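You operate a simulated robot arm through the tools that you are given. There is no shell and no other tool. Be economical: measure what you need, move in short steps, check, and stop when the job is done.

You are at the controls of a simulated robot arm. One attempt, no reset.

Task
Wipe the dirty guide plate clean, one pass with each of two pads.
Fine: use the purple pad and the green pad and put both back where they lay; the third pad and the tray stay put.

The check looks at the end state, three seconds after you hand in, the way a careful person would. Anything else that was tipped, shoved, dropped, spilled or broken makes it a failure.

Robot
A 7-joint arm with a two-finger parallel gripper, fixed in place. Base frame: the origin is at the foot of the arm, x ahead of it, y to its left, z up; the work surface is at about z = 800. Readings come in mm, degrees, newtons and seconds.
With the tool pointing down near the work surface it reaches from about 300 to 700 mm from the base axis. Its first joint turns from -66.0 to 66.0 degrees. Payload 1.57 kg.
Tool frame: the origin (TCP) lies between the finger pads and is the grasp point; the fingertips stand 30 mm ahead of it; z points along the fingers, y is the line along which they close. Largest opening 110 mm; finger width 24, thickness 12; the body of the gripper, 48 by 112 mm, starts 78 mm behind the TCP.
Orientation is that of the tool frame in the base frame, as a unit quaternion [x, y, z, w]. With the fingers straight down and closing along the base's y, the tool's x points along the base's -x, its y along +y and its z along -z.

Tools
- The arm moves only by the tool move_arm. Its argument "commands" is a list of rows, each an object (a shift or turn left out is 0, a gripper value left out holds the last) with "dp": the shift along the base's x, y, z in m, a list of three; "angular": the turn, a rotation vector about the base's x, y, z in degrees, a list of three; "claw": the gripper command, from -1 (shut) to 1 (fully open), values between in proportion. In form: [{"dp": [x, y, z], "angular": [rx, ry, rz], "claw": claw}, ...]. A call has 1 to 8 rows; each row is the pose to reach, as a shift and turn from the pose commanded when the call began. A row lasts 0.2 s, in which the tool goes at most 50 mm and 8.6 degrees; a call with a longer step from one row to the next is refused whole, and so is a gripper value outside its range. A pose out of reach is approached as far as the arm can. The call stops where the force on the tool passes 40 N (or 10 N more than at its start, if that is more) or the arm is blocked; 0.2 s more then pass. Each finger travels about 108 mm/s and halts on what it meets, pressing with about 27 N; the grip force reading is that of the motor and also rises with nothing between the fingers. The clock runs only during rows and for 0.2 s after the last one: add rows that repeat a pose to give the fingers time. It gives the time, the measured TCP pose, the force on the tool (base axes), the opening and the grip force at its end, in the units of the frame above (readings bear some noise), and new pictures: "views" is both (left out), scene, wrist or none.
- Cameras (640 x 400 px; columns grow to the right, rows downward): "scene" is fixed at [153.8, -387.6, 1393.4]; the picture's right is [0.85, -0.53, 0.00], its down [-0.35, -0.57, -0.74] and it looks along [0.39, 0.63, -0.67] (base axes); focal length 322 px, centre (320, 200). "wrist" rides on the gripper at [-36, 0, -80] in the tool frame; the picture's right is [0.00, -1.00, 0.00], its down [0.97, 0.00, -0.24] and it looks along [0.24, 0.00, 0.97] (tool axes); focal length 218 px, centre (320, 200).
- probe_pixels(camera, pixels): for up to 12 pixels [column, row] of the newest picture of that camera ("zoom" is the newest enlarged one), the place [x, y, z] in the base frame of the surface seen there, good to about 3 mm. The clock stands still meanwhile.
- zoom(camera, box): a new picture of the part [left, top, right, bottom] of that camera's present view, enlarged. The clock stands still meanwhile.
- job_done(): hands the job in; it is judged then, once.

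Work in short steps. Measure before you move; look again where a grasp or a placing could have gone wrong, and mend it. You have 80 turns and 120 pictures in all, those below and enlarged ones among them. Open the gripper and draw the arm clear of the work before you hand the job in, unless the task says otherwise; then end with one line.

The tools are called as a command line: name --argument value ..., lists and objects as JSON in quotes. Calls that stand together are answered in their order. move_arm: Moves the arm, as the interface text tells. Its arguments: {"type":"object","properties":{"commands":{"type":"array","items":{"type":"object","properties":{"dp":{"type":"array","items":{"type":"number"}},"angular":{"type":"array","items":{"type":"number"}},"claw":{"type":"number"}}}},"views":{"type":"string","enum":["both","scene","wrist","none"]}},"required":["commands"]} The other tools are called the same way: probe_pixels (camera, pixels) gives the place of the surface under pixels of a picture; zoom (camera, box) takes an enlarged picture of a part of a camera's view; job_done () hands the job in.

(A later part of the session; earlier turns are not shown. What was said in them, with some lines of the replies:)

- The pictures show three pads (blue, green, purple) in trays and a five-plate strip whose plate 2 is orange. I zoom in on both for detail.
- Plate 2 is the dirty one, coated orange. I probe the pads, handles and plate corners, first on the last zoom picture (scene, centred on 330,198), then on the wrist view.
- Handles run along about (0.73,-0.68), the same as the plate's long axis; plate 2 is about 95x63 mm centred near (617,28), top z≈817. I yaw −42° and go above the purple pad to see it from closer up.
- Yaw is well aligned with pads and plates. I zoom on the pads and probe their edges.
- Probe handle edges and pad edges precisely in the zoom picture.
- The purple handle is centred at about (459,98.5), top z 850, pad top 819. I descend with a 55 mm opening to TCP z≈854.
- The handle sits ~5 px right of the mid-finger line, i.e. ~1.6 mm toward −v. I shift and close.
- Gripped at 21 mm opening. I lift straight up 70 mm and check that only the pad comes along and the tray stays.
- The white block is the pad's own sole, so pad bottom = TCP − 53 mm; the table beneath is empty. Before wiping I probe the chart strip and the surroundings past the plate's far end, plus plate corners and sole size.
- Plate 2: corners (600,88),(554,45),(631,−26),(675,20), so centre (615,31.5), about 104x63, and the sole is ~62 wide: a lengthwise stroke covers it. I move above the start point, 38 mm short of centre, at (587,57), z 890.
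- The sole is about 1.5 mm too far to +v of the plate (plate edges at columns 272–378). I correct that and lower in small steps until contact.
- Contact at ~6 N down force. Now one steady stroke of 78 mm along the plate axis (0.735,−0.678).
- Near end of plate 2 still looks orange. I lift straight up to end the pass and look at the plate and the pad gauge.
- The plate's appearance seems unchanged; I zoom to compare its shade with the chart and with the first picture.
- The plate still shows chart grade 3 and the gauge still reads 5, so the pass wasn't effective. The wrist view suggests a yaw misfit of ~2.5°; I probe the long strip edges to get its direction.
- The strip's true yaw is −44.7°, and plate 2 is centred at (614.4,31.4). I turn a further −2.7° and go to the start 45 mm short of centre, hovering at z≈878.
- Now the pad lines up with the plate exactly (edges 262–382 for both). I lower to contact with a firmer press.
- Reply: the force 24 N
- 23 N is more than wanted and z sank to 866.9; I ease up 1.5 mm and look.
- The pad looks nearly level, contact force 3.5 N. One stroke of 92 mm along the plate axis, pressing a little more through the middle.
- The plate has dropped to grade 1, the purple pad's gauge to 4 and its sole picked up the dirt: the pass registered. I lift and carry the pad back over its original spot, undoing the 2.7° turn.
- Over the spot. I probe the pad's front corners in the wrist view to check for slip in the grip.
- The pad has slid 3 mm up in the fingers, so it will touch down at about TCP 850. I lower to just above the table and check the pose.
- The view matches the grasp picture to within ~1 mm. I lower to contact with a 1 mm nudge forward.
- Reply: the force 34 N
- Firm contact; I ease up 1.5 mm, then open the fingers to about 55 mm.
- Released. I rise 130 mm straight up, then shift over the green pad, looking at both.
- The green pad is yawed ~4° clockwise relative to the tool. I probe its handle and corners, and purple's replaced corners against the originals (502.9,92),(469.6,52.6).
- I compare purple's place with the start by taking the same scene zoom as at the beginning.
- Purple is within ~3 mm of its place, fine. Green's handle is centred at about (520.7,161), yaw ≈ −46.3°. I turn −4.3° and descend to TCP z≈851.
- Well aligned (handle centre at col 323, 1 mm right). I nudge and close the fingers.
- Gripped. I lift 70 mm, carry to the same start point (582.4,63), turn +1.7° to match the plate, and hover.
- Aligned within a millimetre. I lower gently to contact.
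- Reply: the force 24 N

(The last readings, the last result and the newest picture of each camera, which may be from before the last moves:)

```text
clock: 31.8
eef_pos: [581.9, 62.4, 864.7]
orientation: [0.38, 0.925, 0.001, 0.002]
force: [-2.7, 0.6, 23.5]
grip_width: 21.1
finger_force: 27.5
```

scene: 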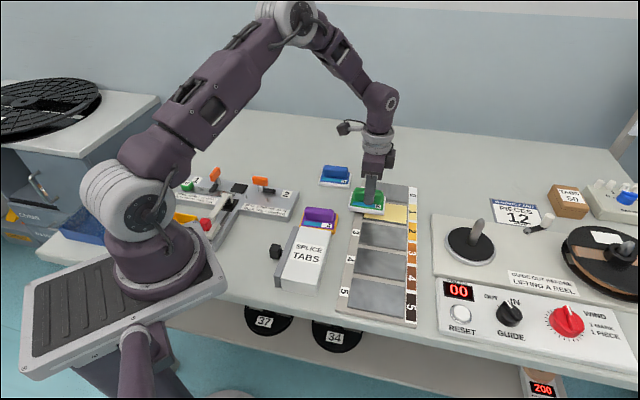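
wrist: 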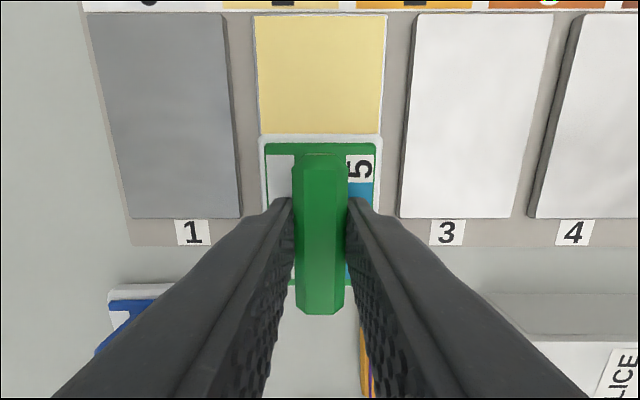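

In contact at 23 N. One stroke of 92 mm along the plate axis with slightly eased press.

move_arm --commands '[{"dp": [0.0082, -0.0081, 0.0005]}, {"dp": [0.0164, -0.0161, 0.0002]}, {"dp": [0.0246, -0.0242, 0]}, {"dp": [0.0328, -0.0323, 0]}, {"dp": [0.0409, -0.0404, 0]}, {"dp": [0.0491, -0.0484, 0]}, {"dp": [0.0573, -0.0565, 0]}, {"dp": [0.0655, -0.0646, 0.0003]}]'

```text
clock: 33.5
eef_pos: [644.5, 3.5, 864.0]
orientation: [0.379, 0.925, 0.001, 0.001]
force: [-0.9, -0.4, 7.6]
grip_width: 21.1
finger_force: 27.6
stopped in row 8: the force on the tool passed its limit (the readings are from after the stop); the commanded pose is now the measured one
```

scene: 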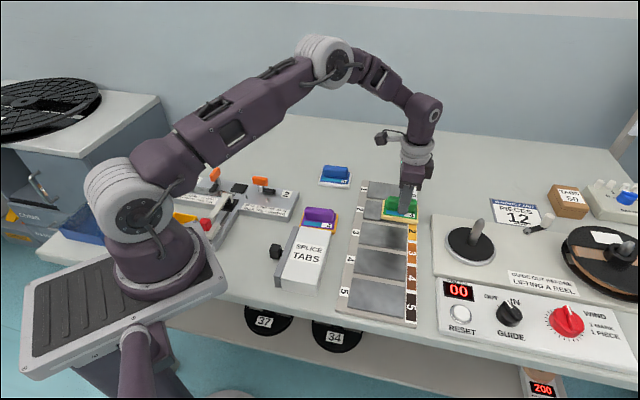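
wrist: 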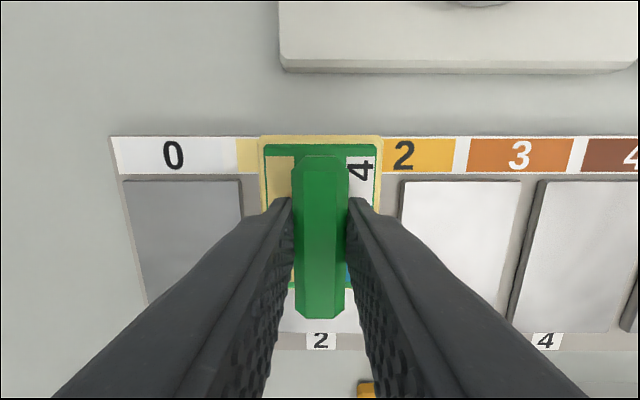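

Plate 2 is clean now and green's gauge is at 4. I lift and carry green back over its original place (520.7,160.9), turning back −1.7°.

move_arm --commands '[{"dp": [0, 0, 0.015]}, {"dp": [0, 0, 0.06]}, {"dp": [-0.015, 0.019, 0.065]}, {"dp": [-0.043, 0.054, 0.065], "angular": [0, 0, -0.5]}, {"dp": [-0.072, 0.091, 0.065], "angular": [0, 0, -1]}, {"dp": [-0.1, 0.127, 0.065], "angular": [0, 0, -1.7]}, {"dp": [-0.1238, 0.1574, 0.055], "angular": [0, 0, -1.7]}, {"dp": [-0.1238, 0.1574, 0.03], "angular": [0, 0, -1.7]}]'

```text
clock: 35.3
eef_pos: [516.5, 161.8, 893.0]
orientation: [0.393, 0.92, 0.0, 0.0]
force: [-0.6, 0.0, -0.9]
grip_width: 21.0
finger_force: 27.0
```

scene: 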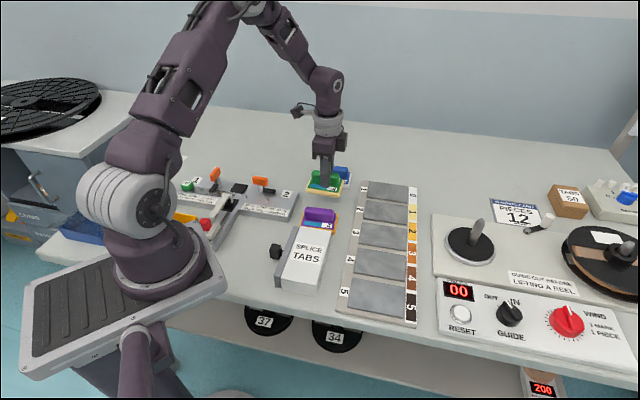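
wrist: 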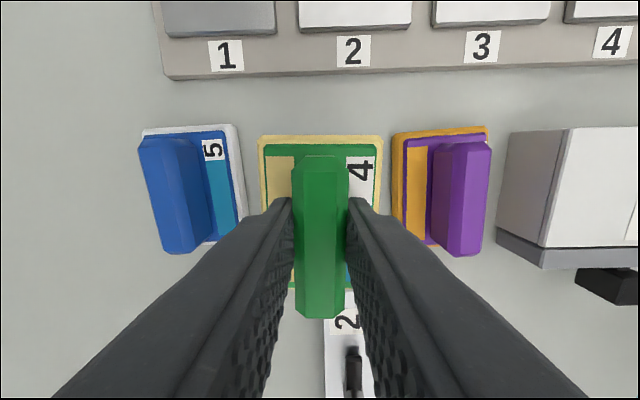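

Above the spot. I lower to ~855 and let it settle, then check the pose.

move_arm --commands '[{"dp": [0, 0, -0.015]}, {"dp": [0, 0, -0.03]}, {"dp": [0, 0, -0.038]}, {"dp": [0, 0, -0.038]}, {"dp": [0, 0, -0.038]}]' --views "wrist"

```text
clock: 36.5
eef_pos: [518.2, 160.1, 856.5]
orientation: [0.393, 0.919, 0.002, 0.0]
force: [0.1, 0.2, -1.1]
grip_width: 21.0
finger_force: 26.9
```

wrist: 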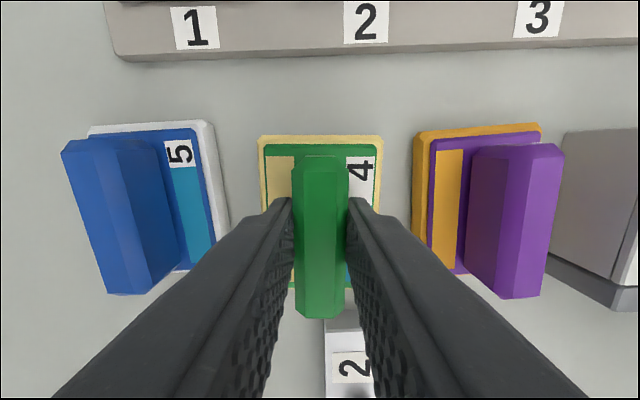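

About 2 mm short in x; I correct and lower to contact.

move_arm --commands '[{"dp": [0.0018, 0.0008, -0.003]}, {"dp": [0.0018, 0.0008, -0.006]}, {"dp": [0.0018, 0.0008, -0.0075]}, {"dp": [0.0018, 0.0008, -0.0085]}]' --views "wrist"

```text
clock: 37.5
eef_pos: [521.3, 162.0, 848.2]
orientation: [0.393, 0.92, 0.002, 0.002]
force: [-1.0, 0.1, 15.3]
grip_width: 21.1
finger_force: 27.3
```

wrist: 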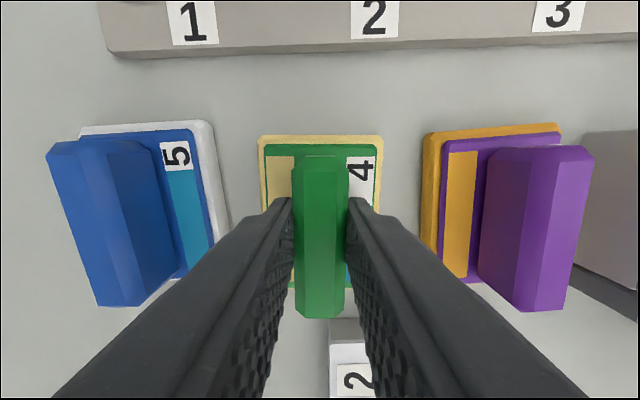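

In contact at 15 N, and the view matches the grasp picture. I ease slightly and open, then rise clear.

move_arm --commands '[{"dp": [0, 0, 0.001]}, {"dp": [0, 0, 0.001], "claw": -0.4}, {"dp": [0, 0, 0.001], "claw": 0.0}, {"dp": [0, 0, 0.001], "claw": 0.0}, {"dp": [0, 0, 0.02], "claw": 0.0}, {"dp": [0, 0, 0.06], "claw": 0.0}, {"dp": [0, 0, 0.105], "claw": 0.0}, {"dp": [0, 0, 0.13], "claw": 0.0}]'

zoom --camera "scene" --box '[300, 155, 360, 240]'

```text
clock: 39.3
eef_pos: [519.8, 160.5, 978.6]
orientation: [0.393, 0.92, 0.0, 0.0]
force: [0.7, -0.2, 0.6]
grip_width: 55.0
finger_force: 0.1
```

scene: 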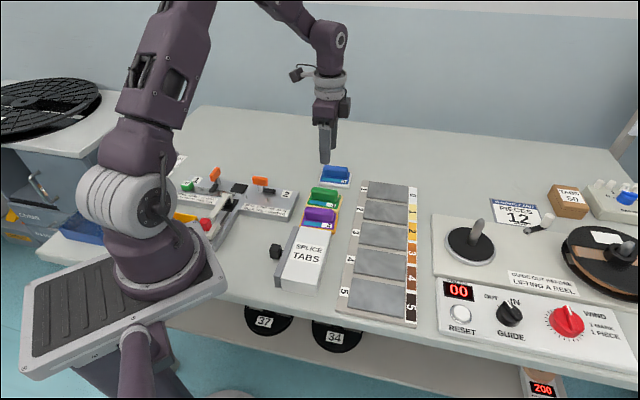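
wrist: 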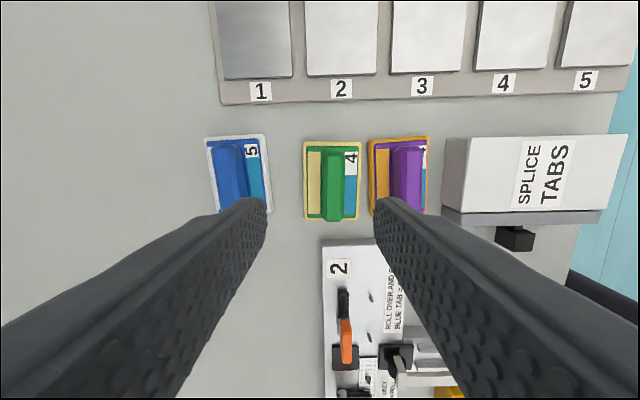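

```text
4.71 times, centred on (330, 198) of scene
```

zoom: 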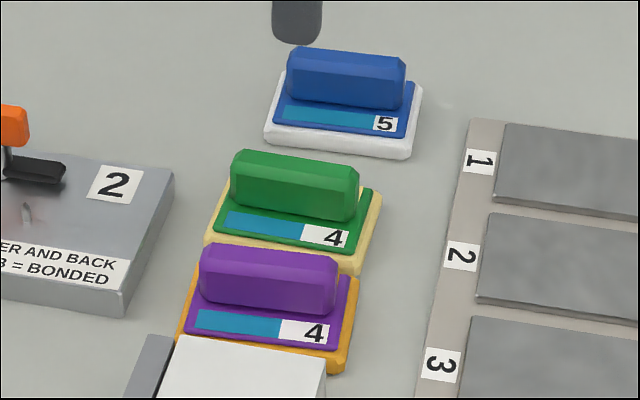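

The plate is clean, but on release green was dragged ~8 mm toward purple (the fingertips were brushing the pad's deck). I measure its present place to regrasp it higher up and put it right.

zoom --camera "wrist" --box '[250, 120, 430, 230]'

probe_pixels --camera "zoom" --pixels '[[290, 140], [290, 330], [290, 230], [270, 230], [312, 230]]'

```text
3.56 times, centred on (340, 175) of wrist
```

zoom: 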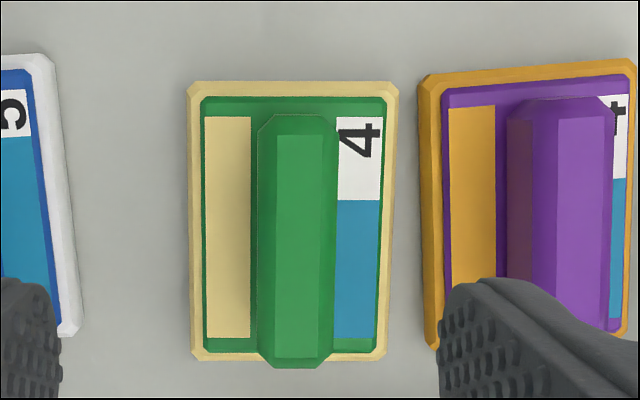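

```text
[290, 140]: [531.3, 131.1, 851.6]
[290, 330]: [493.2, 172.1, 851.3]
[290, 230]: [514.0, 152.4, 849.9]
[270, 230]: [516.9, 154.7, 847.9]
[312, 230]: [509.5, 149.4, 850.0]
```

Green's handle is now near (513,152), still yaw-aligned. I go above it and descend to a higher grasp, TCP z≈855, fingertips 6 mm above the deck.

move_arm --commands '[{"dp": [-0.0072, -0.0086, -0.02]}, {"dp": [-0.0072, -0.0086, -0.06]}, {"dp": [-0.0072, -0.0086, -0.1]}, {"dp": [-0.0072, -0.0086, -0.12]}, {"dp": [-0.0072, -0.0086, -0.1235]}, {"dp": [-0.0072, -0.0086, -0.1235]}]' --views "wrist"

```text
clock: 40.7
eef_pos: [512.6, 153.3, 852.4]
orientation: [0.393, 0.919, 0.001, 0.0]
force: [0.2, 0.2, 0.2]
grip_width: 54.9
finger_force: 0.1
```

wrist: 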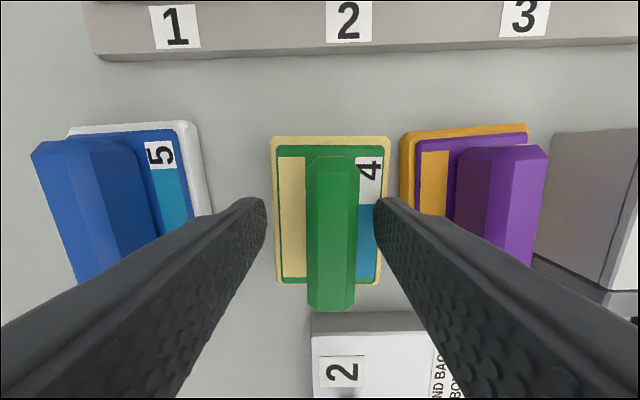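

The handle is still 12 px (~4.6 mm) right of centre. I shift and rise 2.5 mm before closing.

move_arm --commands '[{"dp": [-0.0033, -0.0033, 0.0025]}, {"dp": [-0.0033, -0.0033, 0.0025]}, {"dp": [-0.0033, -0.0033, 0.0025]}]' --views "wrist"

```text
clock: 41.5
eef_pos: [510.3, 150.8, 854.9]
orientation: [0.393, 0.92, 0.001, 0.0]
force: [-0.1, 0.5, -0.1]
grip_width: 55.0
finger_force: 0.1
```

wrist: 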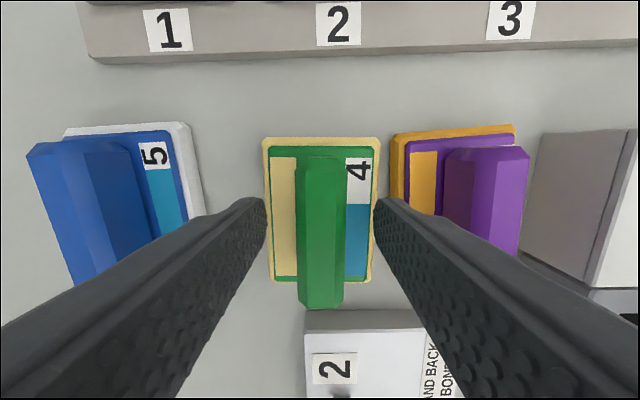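

Centred now; close the fingers.

move_arm --commands '[{"claw": -0.4}, {"claw": -1}, {"claw": -1}, {"claw": -1}]' --views "none"

move_arm --commands '[{"dp": [0, 0, 0.006]}, {"dp": [0, 0, 0.012]}, {"dp": [0.0055, 0.005, 0.012]}, {"dp": [0.0107, 0.0102, 0.012]}, {"dp": [0.0107, 0.0102, 0.006]}, {"dp": [0.0107, 0.0102, 0.002]}, {"dp": [0.0107, 0.0102, 0.002]}]'

zoom --camera "scene" --box '[300, 155, 360, 240]'

```text
clock: 42.5
eef_pos: [509.8, 151.3, 854.5]
orientation: [0.393, 0.92, 0.001, 0.0]
force: [-0.2, 0.2, 0.2]
grip_width: 21.1
finger_force: 27.1
```

```text
clock: 44.1
eef_pos: [522.0, 161.6, 858.4]
orientation: [0.393, 0.919, 0.0, 0.001]
force: [0.6, 0.6, -1.1]
grip_width: 21.0
finger_force: 27.2
```

scene: 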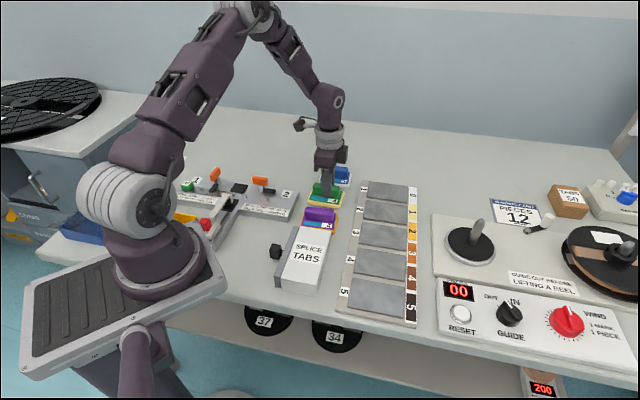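
wrist: 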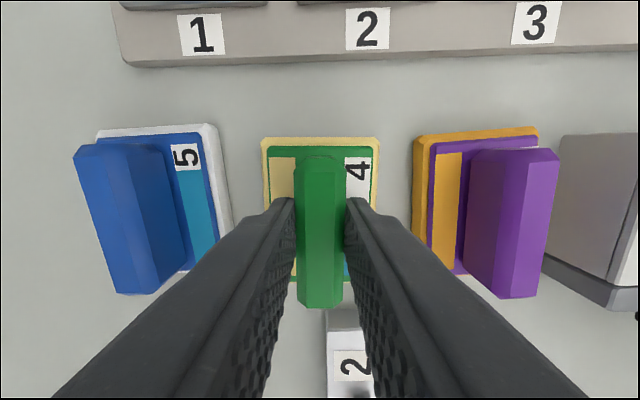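

```text
4.71 times, centred on (330, 198) of scene
```

zoom: 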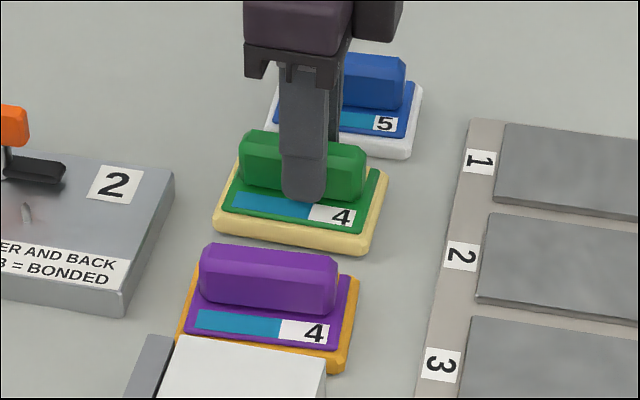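

Green now matches its original outline (handle at 240–367, 137 in the zoom, a few mm up). I lower onto the table gently.

move_arm --commands '[{"dp": [0, 0, -0.0015]}, {"dp": [0, 0, -0.0025]}, {"dp": [0, 0, -0.0025]}]' --views "none"

```text
clock: 44.9
eef_pos: [520.3, 158.5, 855.1]
orientation: [0.394, 0.919, 0.0, 0.001]
force: [-0.4, -0.6, -0.4]
grip_width: 21.3
finger_force: 27.0
```

move_arm --commands '[{"dp": [0, 0, -0.0005]}, {"dp": [0, 0, -0.001]}, {"dp": [0, 0, -0.001]}]' --views "none"

```text
clock: 45.7
eef_pos: [520.8, 159.8, 854.7]
orientation: [0.394, 0.919, 0.001, 0.002]
force: [-1.4, -0.4, 22.7]
grip_width: 21.1
finger_force: 27.1
```

Touching down (22.7 N). I ease 1 mm, open slowly, and look before rising.

move_arm --commands '[{"dp": [0, 0, 0.0008]}, {"dp": [0, 0, 0.0008], "claw": -0.55}, {"dp": [0, 0, 0.0008], "claw": -0.3}, {"dp": [0, 0, 0.0008], "claw": -0.1}, {"dp": [0, 0, 0.0008], "claw": -0.1}]' --views "wrist"

zoom --camera "scene" --box '[300, 155, 360, 240]'

```text
clock: 46.9
eef_pos: [521.5, 160.1, 854.9]
orientation: [0.393, 0.92, 0.001, 0.0]
force: [0.1, -0.3, -0.5]
grip_width: 49.6
finger_force: 0.0
```

wrist: 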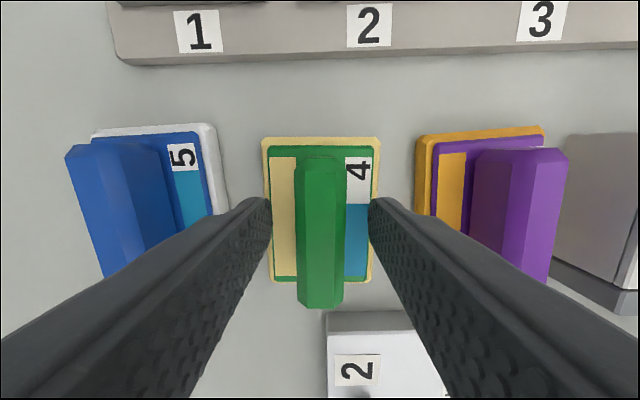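

```text
4.71 times, centred on (330, 198) of scene
```

zoom: 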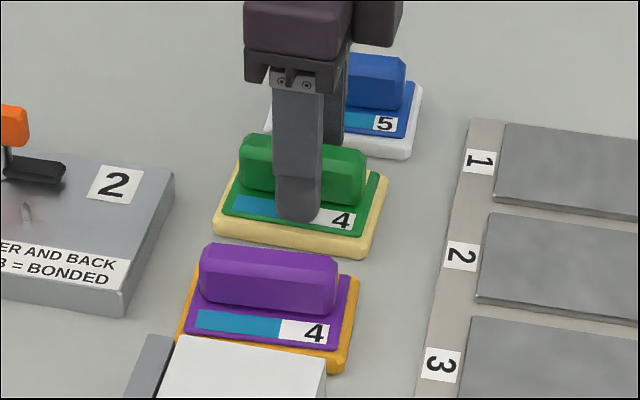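

Green sits exactly as at the start and purple within ~4 mm. I rise straight up and withdraw.

move_arm --commands '[{"dp": [0, 0, 0.02]}, {"dp": [0, 0, 0.06]}, {"dp": [0, 0, 0.105]}, {"dp": [0, 0, 0.15], "claw": 0.5}, {"dp": [-0.03, -0.03, 0.19], "claw": 1}, {"dp": [-0.06, -0.06, 0.23], "claw": 1}, {"dp": [-0.075, -0.08, 0.26], "claw": 1}, {"dp": [-0.075, -0.08, 0.26], "claw": 1}]'

zoom --camera "scene" --box '[300, 155, 360, 240]'

```text
refused: row 5 steps farther than a row can; nothing moved
```

```text
4.71 times, centred on (330, 198) of scene
```

zoom: 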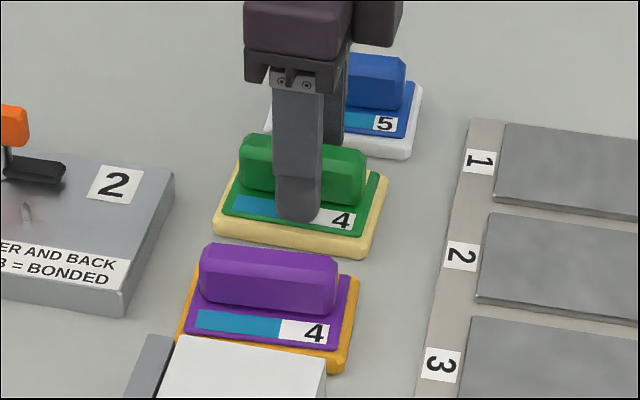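

The call was refused for a step too long; I repeat it with shorter steps.

move_arm --commands '[{"dp": [0, 0, 0.02]}, {"dp": [0, 0, 0.06]}, {"dp": [0, 0, 0.105]}, {"dp": [0, 0, 0.15], "claw": 0.5}, {"dp": [-0.02, -0.02, 0.185], "claw": 1}, {"dp": [-0.04, -0.04, 0.22], "claw": 1}, {"dp": [-0.06, -0.06, 0.25], "claw": 1}, {"dp": [-0.06, -0.06, 0.25], "claw": 1}]'

zoom --camera "scene" --box '[260, 150, 440, 330]'

```text
clock: 48.7
eef_pos: [459.5, 98.4, 1104.3]
orientation: [0.393, 0.92, 0.0, 0.0]
force: [-0.6, -0.4, 0.5]
grip_width: 109.9
finger_force: 0.1
```

scene: 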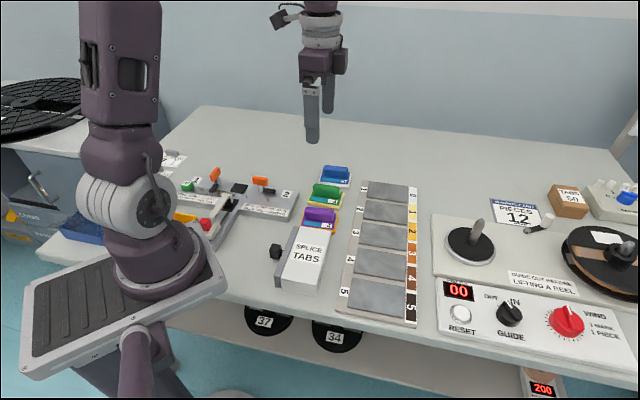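
wrist: 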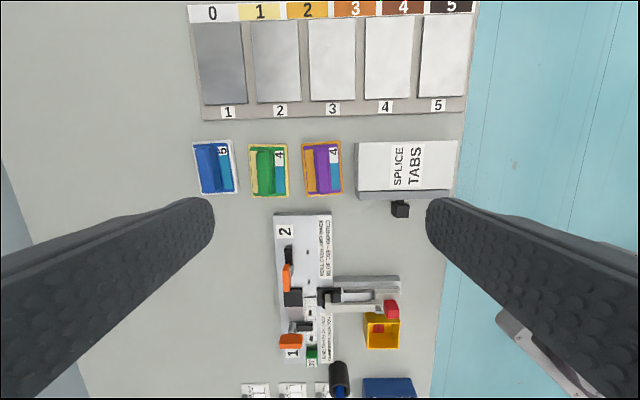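

```text
2.22 times, centred on (350, 240) of scene
```

zoom: 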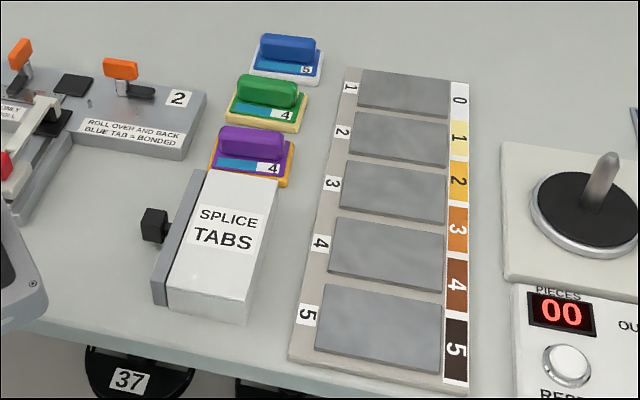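

All plates are clean, both pads are back in place, the blue pad and the rest are untouched, and the arm is clear with the gripper open. I hand in.

job_done

```text
The job is handed in.
```

Plate 2 is wiped clean and both pads are back (green where it lay, purple about 4 mm off); purple's first stroke removed no dirt, so I wiped with it again, and I reset green after it dragged about 12 mm on release.
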